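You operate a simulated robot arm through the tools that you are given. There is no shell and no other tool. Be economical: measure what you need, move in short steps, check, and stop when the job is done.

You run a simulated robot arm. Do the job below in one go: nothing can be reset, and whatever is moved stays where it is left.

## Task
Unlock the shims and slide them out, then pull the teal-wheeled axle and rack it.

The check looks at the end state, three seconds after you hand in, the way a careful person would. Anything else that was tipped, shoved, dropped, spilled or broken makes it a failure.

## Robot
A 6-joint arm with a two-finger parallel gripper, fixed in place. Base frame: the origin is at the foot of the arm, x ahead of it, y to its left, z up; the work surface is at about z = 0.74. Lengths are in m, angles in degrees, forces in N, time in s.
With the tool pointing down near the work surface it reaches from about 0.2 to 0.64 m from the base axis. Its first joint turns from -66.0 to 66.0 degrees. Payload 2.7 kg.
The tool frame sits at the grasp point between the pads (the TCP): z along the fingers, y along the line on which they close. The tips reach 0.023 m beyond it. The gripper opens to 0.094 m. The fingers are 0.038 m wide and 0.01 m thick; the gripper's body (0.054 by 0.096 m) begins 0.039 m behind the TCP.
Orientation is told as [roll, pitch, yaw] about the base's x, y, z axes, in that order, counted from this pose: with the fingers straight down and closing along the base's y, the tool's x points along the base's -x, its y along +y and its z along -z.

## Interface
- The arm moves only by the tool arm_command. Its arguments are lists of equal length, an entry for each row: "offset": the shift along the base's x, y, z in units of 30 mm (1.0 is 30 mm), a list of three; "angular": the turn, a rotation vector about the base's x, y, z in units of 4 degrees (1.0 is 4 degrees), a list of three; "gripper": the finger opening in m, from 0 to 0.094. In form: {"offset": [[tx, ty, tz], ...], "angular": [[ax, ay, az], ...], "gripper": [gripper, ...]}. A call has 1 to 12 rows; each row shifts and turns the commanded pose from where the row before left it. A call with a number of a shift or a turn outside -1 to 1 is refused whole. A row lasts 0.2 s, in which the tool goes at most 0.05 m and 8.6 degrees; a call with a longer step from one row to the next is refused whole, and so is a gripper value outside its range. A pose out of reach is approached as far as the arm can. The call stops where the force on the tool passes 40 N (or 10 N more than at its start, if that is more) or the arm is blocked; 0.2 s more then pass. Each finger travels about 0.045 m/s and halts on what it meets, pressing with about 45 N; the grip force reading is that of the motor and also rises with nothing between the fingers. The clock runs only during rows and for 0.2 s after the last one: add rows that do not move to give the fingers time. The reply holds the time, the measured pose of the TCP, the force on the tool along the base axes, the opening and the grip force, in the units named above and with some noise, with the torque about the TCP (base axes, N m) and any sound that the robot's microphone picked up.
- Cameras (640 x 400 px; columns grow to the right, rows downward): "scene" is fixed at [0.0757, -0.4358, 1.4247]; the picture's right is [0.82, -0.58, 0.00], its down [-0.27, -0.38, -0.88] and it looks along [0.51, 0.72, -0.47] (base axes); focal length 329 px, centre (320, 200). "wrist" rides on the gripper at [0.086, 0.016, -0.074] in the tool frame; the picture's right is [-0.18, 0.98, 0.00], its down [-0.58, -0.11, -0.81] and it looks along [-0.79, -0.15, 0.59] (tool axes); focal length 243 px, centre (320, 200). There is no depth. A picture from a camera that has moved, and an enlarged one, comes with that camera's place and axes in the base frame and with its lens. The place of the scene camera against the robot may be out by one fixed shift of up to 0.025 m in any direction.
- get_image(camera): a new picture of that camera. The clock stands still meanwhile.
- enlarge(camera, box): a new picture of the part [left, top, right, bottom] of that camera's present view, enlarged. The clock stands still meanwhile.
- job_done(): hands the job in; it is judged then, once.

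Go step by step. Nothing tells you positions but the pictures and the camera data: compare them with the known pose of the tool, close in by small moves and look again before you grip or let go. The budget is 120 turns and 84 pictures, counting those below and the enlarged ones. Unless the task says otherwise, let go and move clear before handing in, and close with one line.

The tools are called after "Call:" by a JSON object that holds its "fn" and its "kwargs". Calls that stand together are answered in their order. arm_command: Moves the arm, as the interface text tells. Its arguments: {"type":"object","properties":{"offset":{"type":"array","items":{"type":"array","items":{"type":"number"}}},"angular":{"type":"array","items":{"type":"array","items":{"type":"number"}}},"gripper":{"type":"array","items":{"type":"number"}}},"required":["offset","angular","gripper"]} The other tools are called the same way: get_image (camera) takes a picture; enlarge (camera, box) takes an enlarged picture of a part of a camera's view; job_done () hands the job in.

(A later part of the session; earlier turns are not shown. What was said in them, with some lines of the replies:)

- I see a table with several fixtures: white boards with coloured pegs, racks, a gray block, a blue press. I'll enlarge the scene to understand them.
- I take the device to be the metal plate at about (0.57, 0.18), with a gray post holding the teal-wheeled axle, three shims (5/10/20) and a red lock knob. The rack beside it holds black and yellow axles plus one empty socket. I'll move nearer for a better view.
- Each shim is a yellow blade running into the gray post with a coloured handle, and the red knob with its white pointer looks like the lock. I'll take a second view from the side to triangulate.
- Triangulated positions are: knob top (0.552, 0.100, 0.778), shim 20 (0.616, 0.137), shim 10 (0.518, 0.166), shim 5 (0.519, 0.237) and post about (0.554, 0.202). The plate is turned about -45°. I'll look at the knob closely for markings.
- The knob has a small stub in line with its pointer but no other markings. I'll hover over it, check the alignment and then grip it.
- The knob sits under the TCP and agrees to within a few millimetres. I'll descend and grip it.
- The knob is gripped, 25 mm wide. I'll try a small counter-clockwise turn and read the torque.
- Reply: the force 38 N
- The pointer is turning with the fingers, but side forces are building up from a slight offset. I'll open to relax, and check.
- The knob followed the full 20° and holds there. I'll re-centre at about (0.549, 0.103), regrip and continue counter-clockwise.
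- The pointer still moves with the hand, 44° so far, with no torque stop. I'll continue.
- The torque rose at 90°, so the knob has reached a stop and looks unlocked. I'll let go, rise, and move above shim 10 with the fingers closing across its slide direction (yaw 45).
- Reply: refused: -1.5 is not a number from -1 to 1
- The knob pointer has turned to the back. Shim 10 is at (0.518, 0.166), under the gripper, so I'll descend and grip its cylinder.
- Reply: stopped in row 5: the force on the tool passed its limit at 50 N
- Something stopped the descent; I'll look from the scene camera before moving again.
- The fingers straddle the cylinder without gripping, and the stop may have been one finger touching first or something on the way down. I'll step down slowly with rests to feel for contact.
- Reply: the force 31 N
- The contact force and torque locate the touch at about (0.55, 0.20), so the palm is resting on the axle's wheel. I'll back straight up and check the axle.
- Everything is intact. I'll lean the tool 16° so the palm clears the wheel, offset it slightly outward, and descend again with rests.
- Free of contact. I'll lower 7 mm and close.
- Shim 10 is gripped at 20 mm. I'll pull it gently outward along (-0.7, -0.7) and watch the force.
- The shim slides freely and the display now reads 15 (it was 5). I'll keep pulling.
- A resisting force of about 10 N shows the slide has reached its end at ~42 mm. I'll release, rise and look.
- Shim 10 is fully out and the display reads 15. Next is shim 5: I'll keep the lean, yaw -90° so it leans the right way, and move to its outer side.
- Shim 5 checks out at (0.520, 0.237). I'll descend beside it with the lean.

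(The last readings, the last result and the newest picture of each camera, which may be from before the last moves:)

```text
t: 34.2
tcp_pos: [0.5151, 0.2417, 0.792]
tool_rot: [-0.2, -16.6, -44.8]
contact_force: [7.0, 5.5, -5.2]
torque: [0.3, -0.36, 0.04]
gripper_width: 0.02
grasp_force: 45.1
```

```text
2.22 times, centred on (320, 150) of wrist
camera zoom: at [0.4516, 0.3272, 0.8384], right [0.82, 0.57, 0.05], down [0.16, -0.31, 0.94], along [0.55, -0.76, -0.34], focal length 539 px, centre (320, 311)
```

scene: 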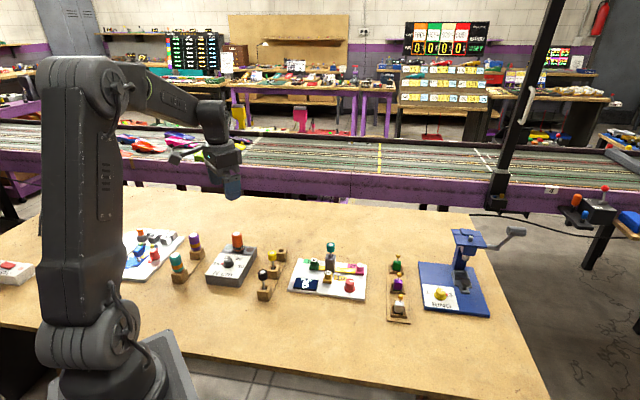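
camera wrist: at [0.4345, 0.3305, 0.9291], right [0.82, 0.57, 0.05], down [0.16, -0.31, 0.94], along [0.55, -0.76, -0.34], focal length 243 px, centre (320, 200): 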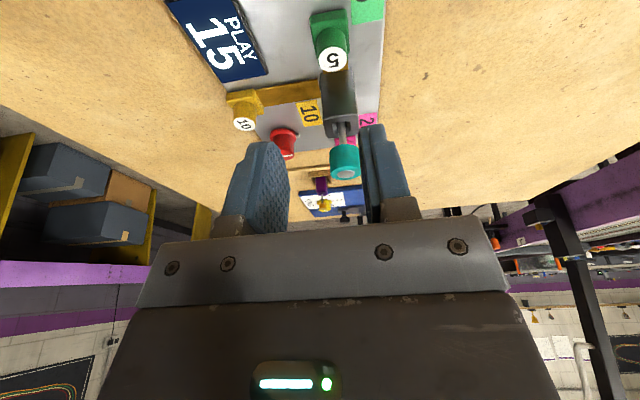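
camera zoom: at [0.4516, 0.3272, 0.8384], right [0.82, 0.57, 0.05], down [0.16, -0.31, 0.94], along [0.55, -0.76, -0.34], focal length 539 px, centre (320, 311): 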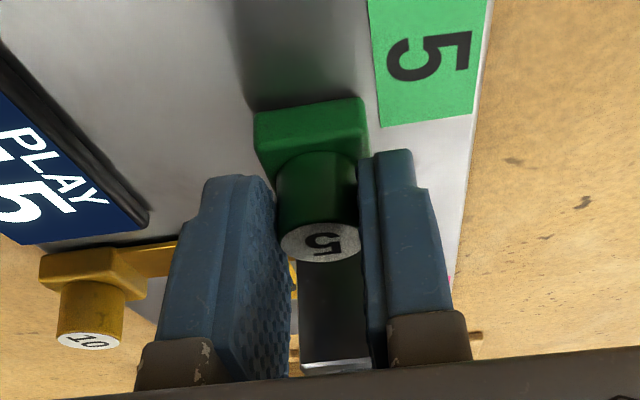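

Shim 5 is gripped. I'll pull it outward along (-0.7, +0.7).

Call:
{"fn": "arm_command", "kwargs": {"offset": [[-0.12, 0.12, 0], [-0.12, 0.12, 0], [-0.12, 0.12, 0], [-0.12, 0.12, 0], [0, 0, 0]], "angular": [[0, 0, 0], [0, 0, 0], [0, 0, 0], [0, 0, 0], [0, 0, 0]], "gripper": [0.012, 0.012, 0.012, 0.012, 0.012]}}

Call:
{"fn": "get_image", "kwargs": {"camera": "wrist"}}

```text
t: 35.5
tcp_pos: [0.4995, 0.2574, 0.7916]
tool_rot: [0.1, -16.4, -44.7]
contact_force: [16.2, 17.2, -23.0]
torque: [0.14, -0.79, 0.18]
gripper_width: 0.0204
grasp_force: 45.1
```

```text
45 pictures are left
camera wrist: at [0.436, 0.3422, 0.8387], right [0.82, 0.57, 0.05], down [0.16, -0.31, 0.94], along [0.55, -0.76, -0.34], focal length 243 px, centre (320, 200)
```

wrist: 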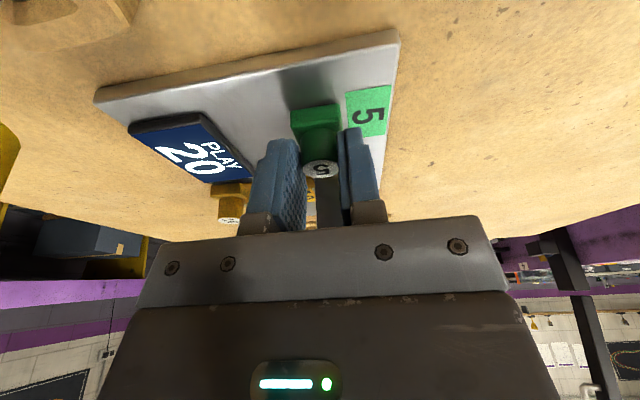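

The display reads 20, so it slides. Side force has built up a little, so I'll ease sideways 1.5 mm while continuing outward.

Call:
{"fn": "arm_command", "kwargs": {"offset": [[0.05, 0.05, -0.05], [-0.12, 0.12, 0], [-0.12, 0.12, 0], [0, 0, 0]], "angular": [[0, 0, 0], [0, 0, 0], [0, 0, 0], [0, 0, 0]], "gripper": [0.012, 0.012, 0.012, 0.012]}}

```text
t: 36.5
tcp_pos: [0.4934, 0.2642, 0.791]
tool_rot: [-0.3, -16.5, -44.8]
contact_force: [0.3, -0.8, 0.2]
torque: [0.47, -0.02, -0.2]
gripper_width: 0.0202
grasp_force: 45.3
```

Call:
{"fn": "arm_command", "kwargs": {"offset": [[-0.12, 0.12, 0], [-0.12, 0.12, 0], [0, 0, 0]], "angular": [[0, 0, 0], [0, 0, 0], [0, 0, 0]], "gripper": [0.012, 0.012, 0.012]}}

```text
t: 37.2
tcp_pos: [0.4863, 0.2704, 0.7914]
tool_rot: [-0.2, -16.4, -44.7]
contact_force: [2.8, -12.2, 7.7]
torque: [0.05, -0.18, -0.01]
gripper_width: 0.0206
grasp_force: 44.5
```

The end stop is felt at ~41 mm. I'll release and rise, then look.

Call:
{"fn": "arm_command", "kwargs": {"offset": [[0, 0, 0], [0, 0, 0], [-0.1, 0.1, 0.6], [-0.1, 0.1, 0.9], [0, 0, 0.9], [0, 0, 0.9]], "angular": [[0, 0, 0], [0, 0, 0], [0, 0, 0], [0, 0, 0], [0, 0, 0], [0, 0, 0]], "gripper": [0.04, 0.04, 0.04, 0.04, 0.04, 0.04]}}

Call:
{"fn": "get_image", "kwargs": {"camera": "wrist"}}

Call:
{"fn": "enlarge", "kwargs": {"camera": "scene", "box": [280, 215, 400, 305]}}

```text
t: 38.6
tcp_pos: [0.4801, 0.2776, 0.8881]
tool_rot: [-0.4, -16.5, -44.7]
contact_force: [0.7, -0.1, -0.7]
torque: [-0.04, 0.01, -0.02]
gripper_width: 0.04
grasp_force: 0.0
```

```text
44 pictures are left
camera wrist: at [0.4176, 0.3632, 0.9356], right [0.82, 0.57, 0.05], down [0.16, -0.31, 0.94], along [0.55, -0.76, -0.34], focal length 243 px, centre (320, 200)
```

wrist: 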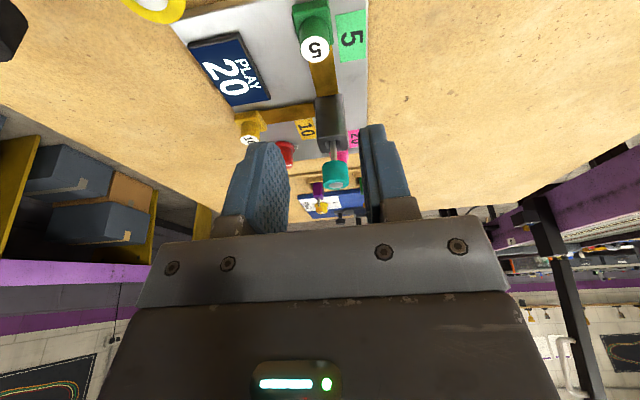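

```text
4.44 times, centred on (340, 260) of scene
camera zoom: at [0.0757, -0.4358, 1.4247], right [0.82, -0.58, 0.0], down [-0.27, -0.38, -0.88], along [0.51, 0.72, -0.47], focal length 1462 px, centre (231, -67)
```

zoom: 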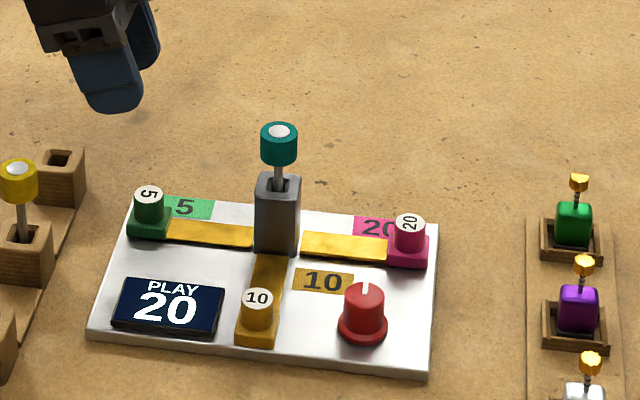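

Shims 5 and 10 now sit at the same distance from the post (~90 mm) as shim 20, which was already fully out, so all three are clear. Next I'll look closely at the axle and the rack's empty socket.

Call:
{"fn": "enlarge", "kwargs": {"camera": "scene", "box": [250, 235, 360, 305]}}

Call:
{"fn": "enlarge", "kwargs": {"camera": "wrist", "box": [280, 80, 400, 200]}}

```text
5.71 times, centred on (305, 270) of scene
camera zoom: at [0.0757, -0.4358, 1.4247], right [0.82, -0.58, 0.0], down [-0.27, -0.38, -0.88], along [0.51, 0.72, -0.47], focal length 1880 px, centre (406, -200)
```

zoom: 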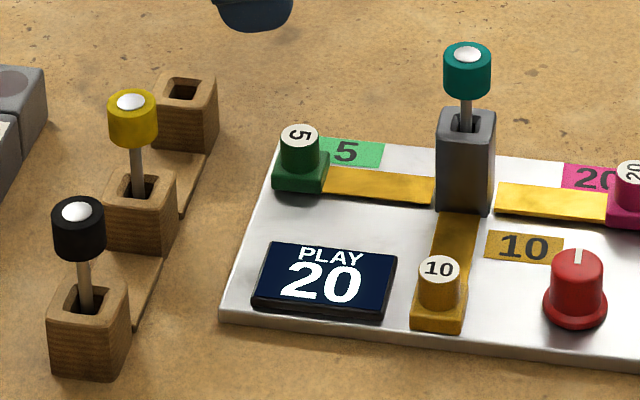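

```text
3.33 times, centred on (340, 140) of wrist
camera zoom: at [0.4176, 0.3632, 0.9356], right [0.82, 0.57, 0.05], down [0.16, -0.31, 0.94], along [0.55, -0.76, -0.34], focal length 809 px, centre (253, 400)
```

zoom: 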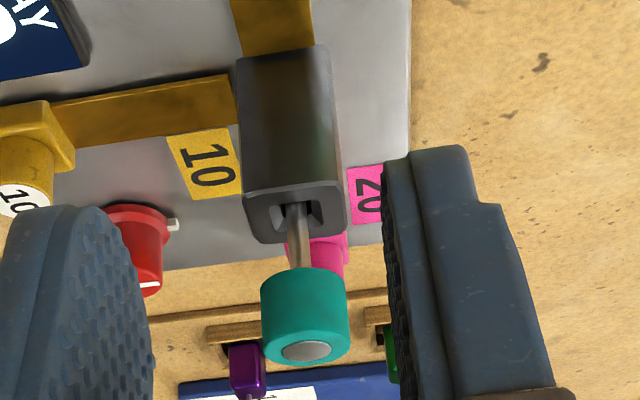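

The rod is round and the empty socket is the rear one on the rack. I'll straighten the tool and hover over the teal wheel.

Call:
{"fn": "arm_command", "kwargs": {"offset": [[0, 0, 0.3], [0, 0, 0.3], [0.3, -0.3, 0], [0.5, -0.5, 0], [0.55, -0.55, 0], [0.55, -0.6, 0], [0.53, -0.6, 0], [0, 0, 0]], "angular": [[0.707, 0.707, 0], [0.707, 0.707, 0], [0.707, 0.707, 0], [0.707, 0.707, 0], [0.09, 0.09, 0], [0, 0, 0], [0, 0, 0], [0, 0, 0]], "gripper": [0.05, 0.05, 0.05, 0.05, 0.05, 0.05, 0.05, 0.05]}}

Call:
{"fn": "enlarge", "kwargs": {"camera": "wrist", "box": [220, 60, 440, 240]}}

```text
t: 40.5
tcp_pos: [0.5512, 0.2003, 0.9067]
tool_rot: [-0.3, 0.0, -44.8]
contact_force: [0.5, 1.2, 0.1]
torque: [0.01, 0.0, -0.01]
gripper_width: 0.0499
grasp_force: 0.0
```

```text
2.22 times, centred on (330, 150) of wrist
camera zoom: at [0.5017, 0.2734, 0.9814], right [0.82, 0.57, 0.0], down [0.34, -0.49, 0.81], along [0.46, -0.66, -0.59], focal length 539 px, centre (298, 311)
```

zoom: 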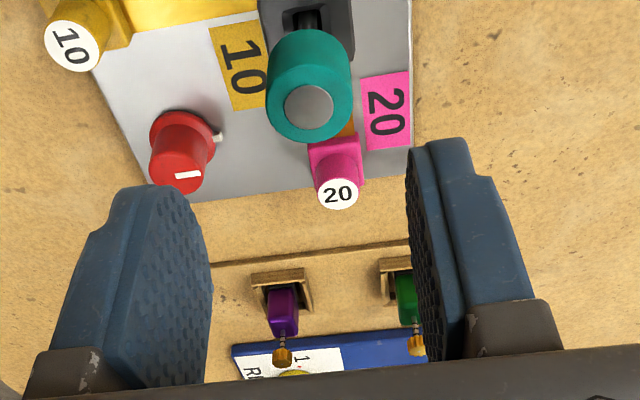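

The wheel is ~3 mm off to the right; I'll correct that, descend to wheel mid-height and close.

Call:
{"fn": "arm_command", "kwargs": {"offset": [[0.08, 0.06, 0], [0, 0, -0.9], [0, 0, -0.9], [0, 0, -0.55], [0, 0, 0], [0, 0, 0], [0, 0, 0], [0, 0, 0]], "angular": [[0, 0, 0], [0, 0, 0], [0, 0, 0], [0, 0, 0], [0, 0, 0], [0, 0, 0], [0, 0, 0], [0, 0, 0]], "gripper": [0.05, 0.05, 0.05, 0.05, 0.035, 0.018, 0.015, 0.015]}}

Call:
{"fn": "enlarge", "kwargs": {"camera": "wrist", "box": [220, 60, 420, 240]}}

Call:
{"fn": "enlarge", "kwargs": {"camera": "scene", "box": [280, 215, 400, 305]}}

```text
t: 42.2
tcp_pos: [0.5529, 0.203, 0.8346]
tool_rot: [-0.2, 0.1, -44.7]
contact_force: [-2.5, -2.0, 0.2]
torque: [0.15, -0.19, -0.01]
gripper_width: 0.0237
grasp_force: 45.0
```

```text
2.22 times, centred on (320, 150) of wrist
camera zoom: at [0.5035, 0.276, 0.9098], right [0.82, 0.57, 0.0], down [0.34, -0.49, 0.81], along [0.46, -0.67, -0.59], focal length 539 px, centre (320, 311)
```

zoom: 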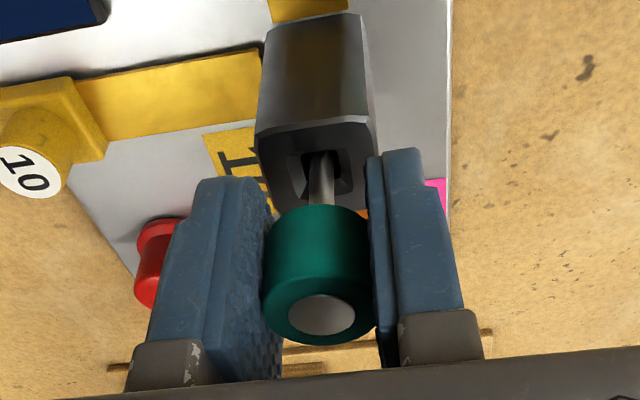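

```text
4.44 times, centred on (340, 260) of scene
camera zoom: at [0.0756, -0.4359, 1.4246], right [0.82, -0.58, 0.0], down [-0.27, -0.38, -0.88], along [0.51, 0.72, -0.47], focal length 1462 px, centre (231, -67)
```

zoom: 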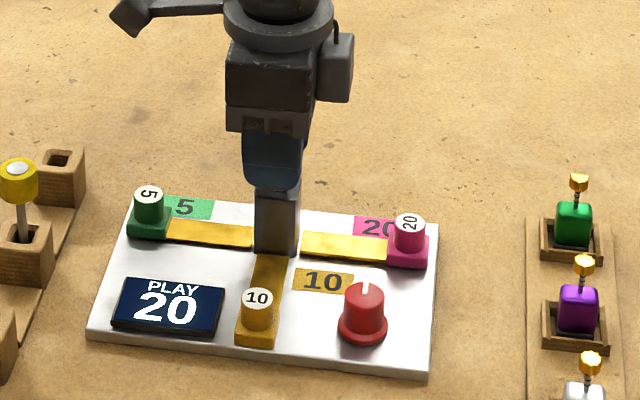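

The wheel is gripped at 23.7 mm. I'll pull up gently first.

Call:
{"fn": "arm_command", "kwargs": {"offset": [[0, 0, 0.17], [0, 0, 0.17], [0, 0, 0.17], [0, 0, 0]], "angular": [[0, 0, 0], [0, 0, 0], [0, 0, 0], [0, 0, 0]], "gripper": [0.015, 0.015, 0.015, 0.015]}}

```text
t: 43.2
tcp_pos: [0.5547, 0.2027, 0.8521]
tool_rot: [-0.2, -0.1, -44.8]
contact_force: [0.5, 0.0, -0.5]
torque: [0.02, -0.01, 0.05]
gripper_width: 0.0236
grasp_force: 45.0
```

It comes freely. I'll lift it clear of the post.

Call:
{"fn": "arm_command", "kwargs": {"offset": [[0, 0, 0.6], [0, 0, 0.7], [0, 0, 0.7], [0, 0, 0.7], [0, 0, 0]], "angular": [[0, 0, 0], [0, 0, 0], [0, 0, 0], [0, 0, 0], [0, 0, 0]], "gripper": [0.015, 0.015, 0.015, 0.015, 0.015]}}

Call:
{"fn": "get_image", "kwargs": {"camera": "wrist"}}

Call:
{"fn": "enlarge", "kwargs": {"camera": "scene", "box": [250, 195, 400, 305]}}

```text
t: 44.5
tcp_pos: [0.5542, 0.2016, 0.9318]
tool_rot: [-0.2, 0.0, -44.9]
contact_force: [-0.2, -0.9, -0.3]
torque: [-0.03, 0.0, -0.05]
gripper_width: 0.0233
grasp_force: 44.9
```

```text
37 pictures are left
camera wrist: at [0.5037, 0.2751, 1.0073], right [0.82, 0.57, 0.0], down [0.34, -0.49, 0.81], along [0.46, -0.66, -0.59], focal length 243 px, centre (320, 200)
```

wrist: 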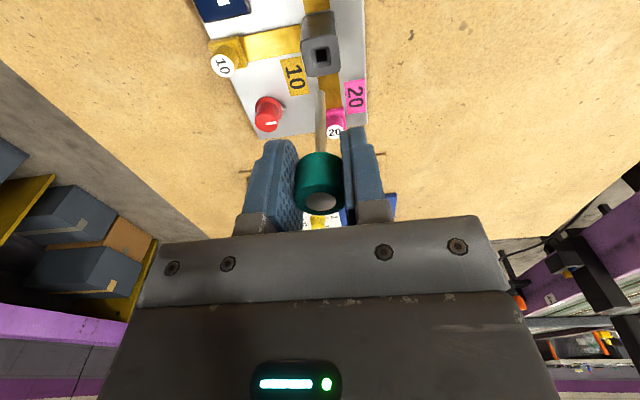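

```text
3.64 times, centred on (325, 250) of scene
camera zoom: at [0.0757, -0.4358, 1.4247], right [0.82, -0.58, 0.0], down [-0.27, -0.38, -0.88], along [0.51, 0.72, -0.47], focal length 1196 px, centre (302, 18)
```

zoom: 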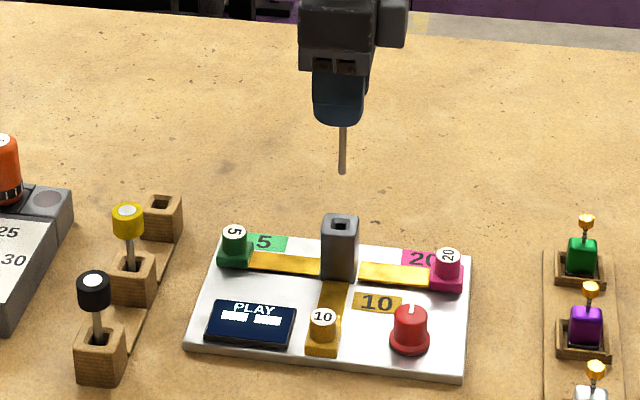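

The axle is out; its rod ends ~70 mm below the TCP. I'll carry it level towards the empty socket near (0.46, 0.343).

Call:
{"fn": "arm_command", "kwargs": {"offset": [[-0.5, 0.75, 0], [-0.5, 0.75, 0], [-0.5, 0.75, 0], [-0.5, 0.75, 0], [-0.5, 0.75, 0], [-0.5, 0.75, 0], [0, 0, 0]], "angular": [[0, 0, 0], [0, 0, 0], [0, 0, 0], [0, 0, 0], [0, 0, 0], [0, 0, 0], [0, 0, 0]], "gripper": [0.015, 0.015, 0.015, 0.015, 0.015, 0.015, 0.015]}}

Call:
{"fn": "get_image", "kwargs": {"camera": "wrist"}}

Call:
{"fn": "enlarge", "kwargs": {"camera": "scene", "box": [220, 195, 370, 305]}}

```text
t: 46.0
tcp_pos: [0.4641, 0.3372, 0.9339]
tool_rot: [-0.1, -0.1, -45.0]
contact_force: [0.6, 0.9, -0.1]
torque: [-0.02, -0.02, 0.01]
gripper_width: 0.0238
grasp_force: 45.1
```

```text
35 pictures are left
camera wrist: at [0.4144, 0.4106, 1.0089], right [0.82, 0.57, 0.0], down [0.34, -0.49, 0.81], along [0.46, -0.66, -0.59], focal length 243 px, centre (320, 200)
```

wrist: 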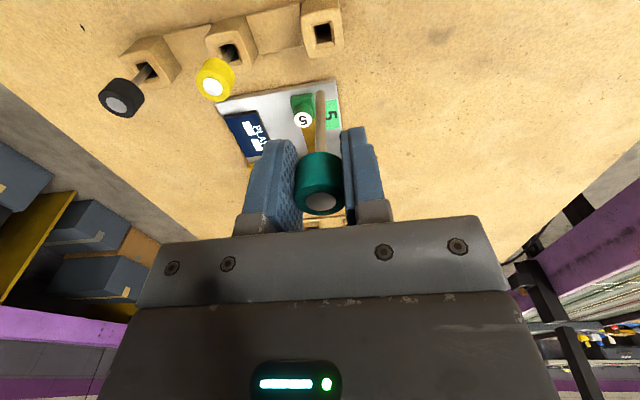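

```text
3.64 times, centred on (295, 250) of scene
camera zoom: at [0.0757, -0.4358, 1.4247], right [0.82, -0.58, 0.0], down [-0.27, -0.38, -0.88], along [0.51, 0.72, -0.47], focal length 1196 px, centre (411, 18)
```

zoom: 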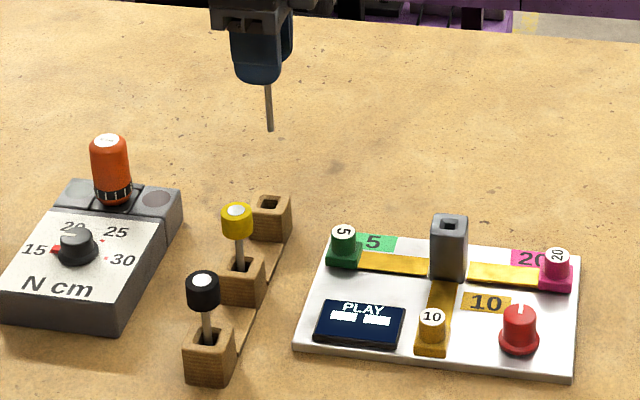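

Call:
{"fn": "enlarge", "kwargs": {"camera": "wrist", "box": [270, 0, 370, 110]}}

```text
3.64 times, centred on (320, 55) of wrist
camera zoom: at [0.4144, 0.4106, 1.0089], right [0.82, 0.57, 0.0], down [0.34, -0.49, 0.81], along [0.46, -0.66, -0.59], focal length 882 px, centre (320, 727)
```

zoom: 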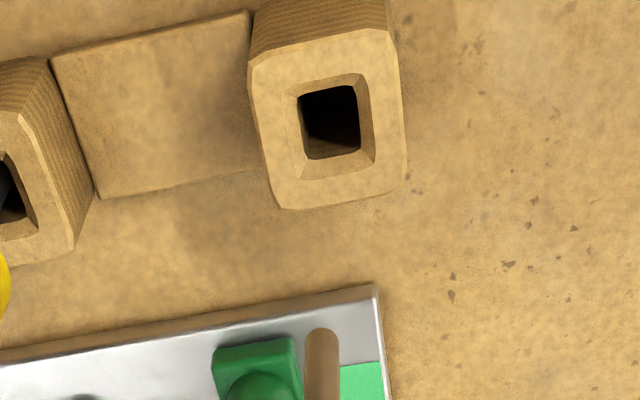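

The hole mouth is at about (0.466, 0.3435, 0.766), 15 mm wide with a funnel, and the rod is 6 mm. I'll align, lower to just above it and look.

Call:
{"fn": "arm_command", "kwargs": {"offset": [[0.06, 0.21, 0], [0, 0, -0.7], [0, 0, -0.7], [0, 0, -0.7], [0, 0, 0]], "angular": [[0, 0, 0], [0, 0, 0], [0, 0, 0], [0, 0, 0], [0, 0, 0]], "gripper": [0.015, 0.015, 0.015, 0.015, 0.015]}}

Call:
{"fn": "enlarge", "kwargs": {"camera": "wrist", "box": [270, 0, 370, 160]}}

Call:
{"fn": "enlarge", "kwargs": {"camera": "scene", "box": [260, 225, 320, 275]}}

```text
t: 47.2
tcp_pos: [0.4654, 0.3432, 0.8706]
tool_rot: [-0.2, 0.2, -44.8]
contact_force: [-0.7, 0.6, 0.3]
torque: [0.0, 0.0, -0.03]
gripper_width: 0.0236
grasp_force: 45.3
```

```text
2.50 times, centred on (320, 80) of wrist
camera zoom: at [0.4155, 0.4166, 0.9458], right [0.82, 0.57, 0.0], down [0.34, -0.49, 0.81], along [0.46, -0.66, -0.59], focal length 606 px, centre (320, 500)
```

zoom: 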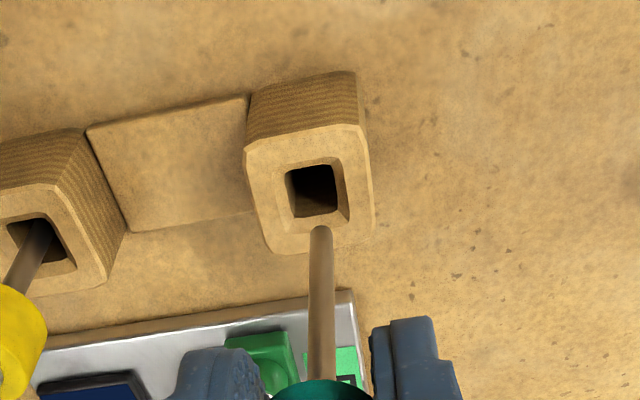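

```text
8.00 times, centred on (290, 250) of scene
camera zoom: at [0.0757, -0.4358, 1.4247], right [0.82, -0.58, 0.0], down [-0.27, -0.38, -0.88], along [0.51, 0.72, -0.47], focal length 2632 px, centre (560, -200)
```

zoom: 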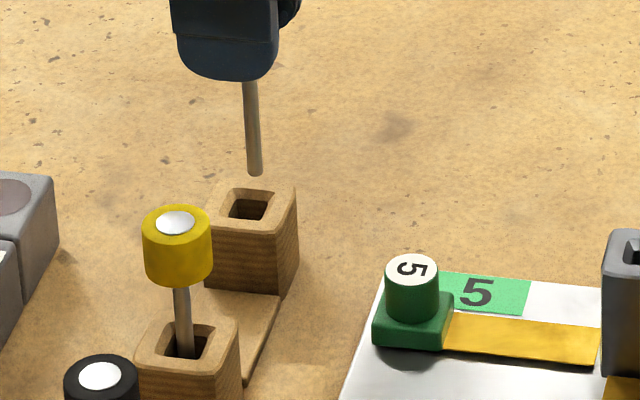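

The rod is above the hole within ~2–3 mm by both cameras. I'll nudge it and lower slowly.

Call:
{"fn": "arm_command", "kwargs": {"offset": [[-0.04, 0.04, 0], [0, 0, -0.3], [0, 0, -0.3], [0, 0, -0.3], [0, 0, 0]], "angular": [[0, 0, 0], [0, 0, 0], [0, 0, 0], [0, 0, 0], [0, 0, 0]], "gripper": [0.015, 0.015, 0.015, 0.015, 0.015]}}

Call:
{"fn": "enlarge", "kwargs": {"camera": "wrist", "box": [270, 0, 370, 160]}}

Call:
{"fn": "enlarge", "kwargs": {"camera": "scene", "box": [260, 225, 320, 275]}}

```text
t: 48.5
tcp_pos: [0.4657, 0.3449, 0.8427]
tool_rot: [-0.1, 0.0, -44.8]
contact_force: [0.4, -0.8, 0.3]
torque: [0.0, 0.0, 0.0]
gripper_width: 0.0233
grasp_force: 45.0
```

```text
2.50 times, centred on (320, 80) of wrist
camera zoom: at [0.415, 0.4184, 0.9184], right [0.82, 0.57, 0.0], down [0.34, -0.49, 0.81], along [0.46, -0.66, -0.59], focal length 606 px, centre (320, 500)
```

zoom: 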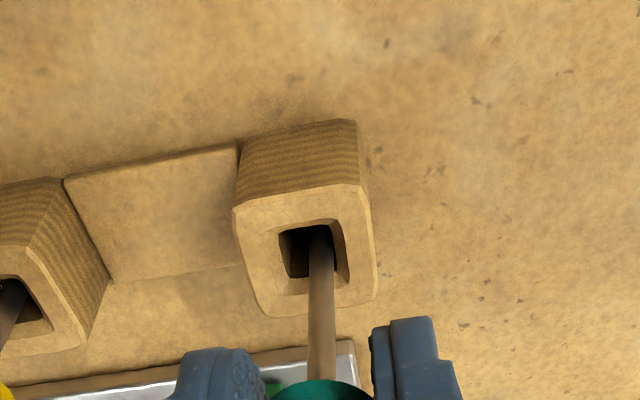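

```text
8.00 times, centred on (290, 250) of scene
camera zoom: at [0.0757, -0.4358, 1.4247], right [0.82, -0.58, 0.0], down [-0.27, -0.38, -0.88], along [0.51, 0.72, -0.47], focal length 2632 px, centre (560, -200)
```

zoom: 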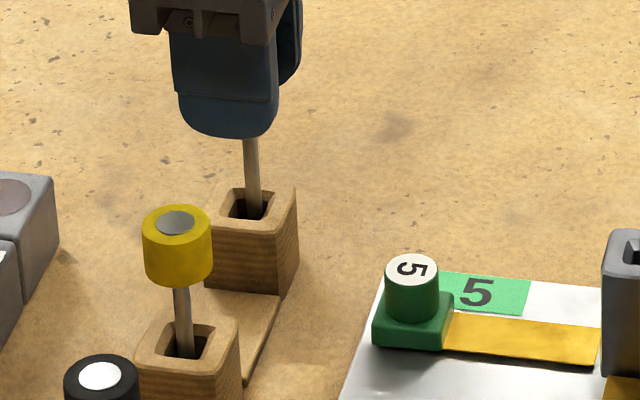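

The rod tip is entering the hole. I'll shift ~1.5 mm and lower until it bottoms.

Call:
{"fn": "arm_command", "kwargs": {"offset": [[-0.05, -0.04, -0.1], [0, 0, -0.15], [0, 0, -0.15], [0, 0, 0]], "angular": [[0, 0, 0], [0, 0, 0], [0, 0, 0], [0, 0, 0]], "gripper": [0.015, 0.015, 0.015, 0.015]}}

```text
t: 49.5
tcp_pos: [0.4632, 0.3441, 0.8301]
tool_rot: [-0.1, 0.0, -44.9]
contact_force: [0.3, 0.1, 0.2]
torque: [-0.04, 0.02, 0.01]
gripper_width: 0.0234
grasp_force: 45.0
```

Call:
{"fn": "arm_command", "kwargs": {"offset": [[0, 0, -0.1], [0, 0, -0.1], [0, 0, -0.1], [0, 0, 0]], "angular": [[0, 0, 0], [0, 0, 0], [0, 0, 0], [0, 0, 0]], "gripper": [0.015, 0.015, 0.015, 0.015]}}

Call:
{"fn": "enlarge", "kwargs": {"camera": "scene", "box": [260, 225, 320, 275]}}

```text
t: 50.5
tcp_pos: [0.463, 0.3422, 0.8224]
tool_rot: [-0.2, 0.0, -44.8]
contact_force: [-0.2, -0.5, 0.1]
torque: [-0.01, -0.01, 0.03]
gripper_width: 0.0233
grasp_force: 44.9
```

```text
8.00 times, centred on (290, 250) of scene
camera zoom: at [0.0757, -0.4358, 1.4247], right [0.82, -0.58, 0.0], down [-0.27, -0.38, -0.88], along [0.51, 0.72, -0.47], focal length 2632 px, centre (560, -200)
```

zoom: 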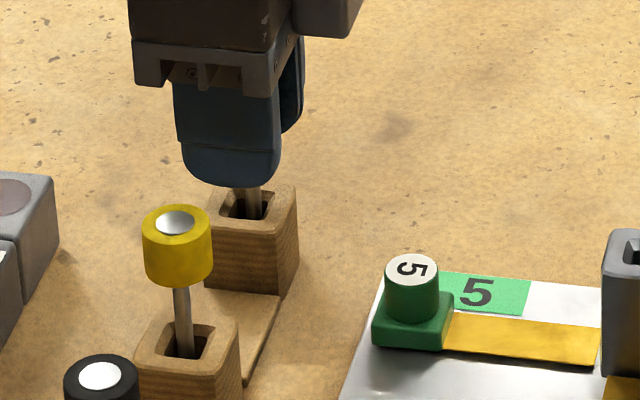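

Call:
{"fn": "arm_command", "kwargs": {"offset": [[0, 0, -0.1], [0, 0, -0.1], [0, 0, -0.1], [0, 0, 0]], "angular": [[0, 0, 0], [0, 0, 0], [0, 0, 0], [0, 0, 0]], "gripper": [0.015, 0.015, 0.015, 0.015]}}

```text
t: 51.3
tcp_pos: [0.4671, 0.3465, 0.8205]
tool_rot: [0.4, -0.1, -44.6]
contact_force: [-0.6, -1.0, 5.7]
torque: [-0.08, 0.1, -0.01]
gripper_width: 0.0238
grasp_force: 44.8
stopped in row 4: the force on the tool passed its limit at 43 N (the readings are from after the stop); the commanded pose is now the measured one
```

It bottomed at about z = 0.82. I'll look before letting go.

Call:
{"fn": "enlarge", "kwargs": {"camera": "scene", "box": [260, 225, 320, 275]}}

Call:
{"fn": "enlarge", "kwargs": {"camera": "wrist", "box": [240, 40, 400, 240]}}

```text
8.00 times, centred on (290, 250) of scene
camera zoom: at [0.0756, -0.4359, 1.4246], right [0.82, -0.58, 0.0], down [-0.27, -0.38, -0.88], along [0.51, 0.72, -0.47], focal length 2632 px, centre (560, -200)
```

zoom: 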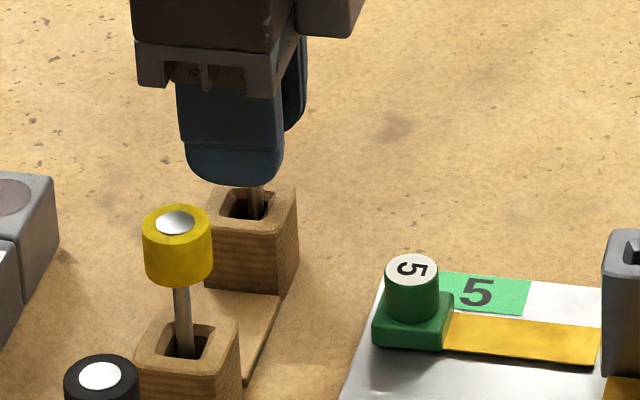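

```text
2.00 times, centred on (320, 140) of wrist
camera zoom: at [0.4152, 0.418, 0.8953], right [0.82, 0.57, 0.01], down [0.33, -0.49, 0.81], along [0.46, -0.66, -0.59], focal length 485 px, centre (320, 320)
```

zoom: 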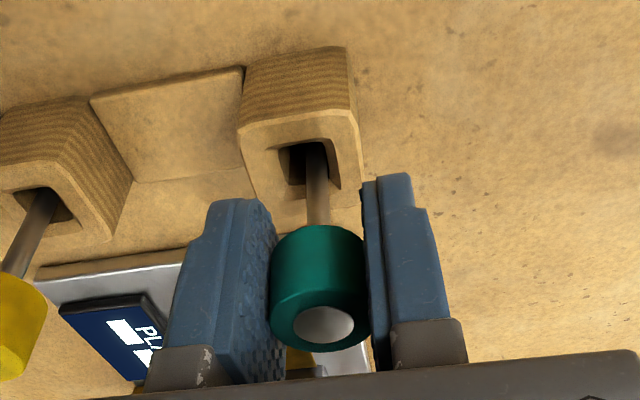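

It's seated and upright. I'll open the fingers and check that it stands.

Call:
{"fn": "arm_command", "kwargs": {"offset": [[-0.04, -0.03, 0], [0, 0, 0], [0, 0, 0], [0, 0, 0], [0, 0, 0]], "angular": [[0, 0, 0], [0, 0, 0], [0, 0, 0], [0, 0, 0], [0, 0, 0]], "gripper": [0.015, 0.026, 0.035, 0.05, 0.05]}}

Call:
{"fn": "enlarge", "kwargs": {"camera": "wrist", "box": [220, 40, 420, 240]}}

```text
t: 52.5
tcp_pos: [0.4642, 0.3442, 0.8195]
tool_rot: [0.5, -0.1, -44.7]
contact_force: [-0.1, -0.4, 0.0]
torque: [0.03, 0.0, 0.0]
gripper_width: 0.05
grasp_force: 0.1
```

```text
2.00 times, centred on (320, 140) of wrist
camera zoom: at [0.4139, 0.4172, 0.8946], right [0.82, 0.57, 0.01], down [0.33, -0.49, 0.81], along [0.46, -0.66, -0.59], focal length 485 px, centre (320, 320)
```

zoom: 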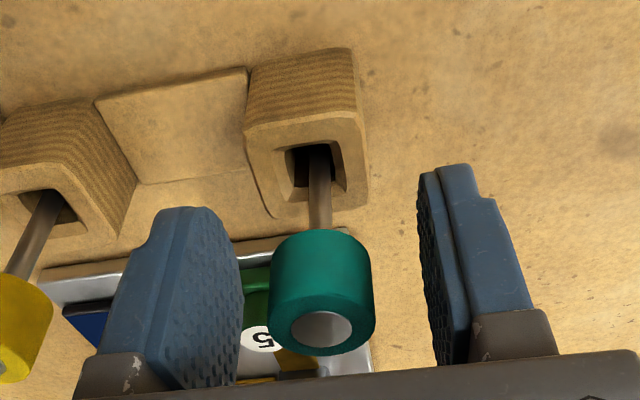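

The axle stands in the socket. I'll rise straight up and take a final look.

Call:
{"fn": "arm_command", "kwargs": {"offset": [[0, 0, 0.5], [0, 0, 0.9], [0, 0, 1], [0, 0, 1], [0, 0, 1], [-0.5, 0.5, 0.5]], "angular": [[0, 0, 0], [0, 0, 0], [0, 0, 0], [0, 0, 0], [0, 0, 0], [0, 0, 0]], "gripper": [0.06, 0.06, 0.06, 0.06, 0.06, 0.06]}}

Call:
{"fn": "enlarge", "kwargs": {"camera": "scene", "box": [250, 215, 390, 310]}}

Call:
{"fn": "get_image", "kwargs": {"camera": "scene"}}

```text
t: 53.9
tcp_pos: [0.4501, 0.3602, 0.9664]
tool_rot: [0.4, -0.1, -44.7]
contact_force: [0.1, -0.5, 0.1]
torque: [0.0, 0.01, 0.04]
gripper_width: 0.06
grasp_force: 0.0
```

```text
4.21 times, centred on (320, 262) of scene
camera zoom: at [0.0756, -0.4358, 1.4247], right [0.82, -0.58, 0.0], down [-0.27, -0.38, -0.88], along [0.51, 0.72, -0.47], focal length 1385 px, centre (320, -63)
```

zoom: 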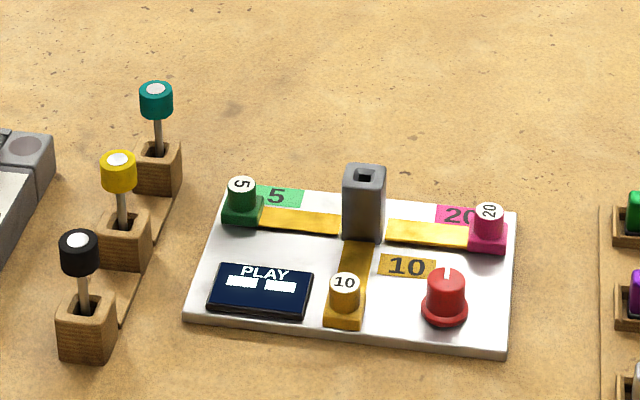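

```text
23 pictures are left
```

scene: 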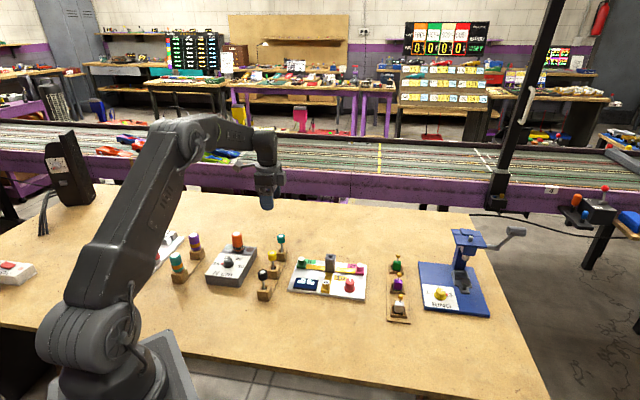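

All three shims are out, and the teal-wheeled axle stands in the rack's third socket like its neighbours. Nothing else has moved, so I'm handing in.

Call:
{"fn": "job_done", "kwargs": {}}

```text
The job is handed in.
```

The job is handed in: the shims are unlocked and out (shim 20 was already out at the start), and the teal-wheeled axle is in the rack's empty socket.
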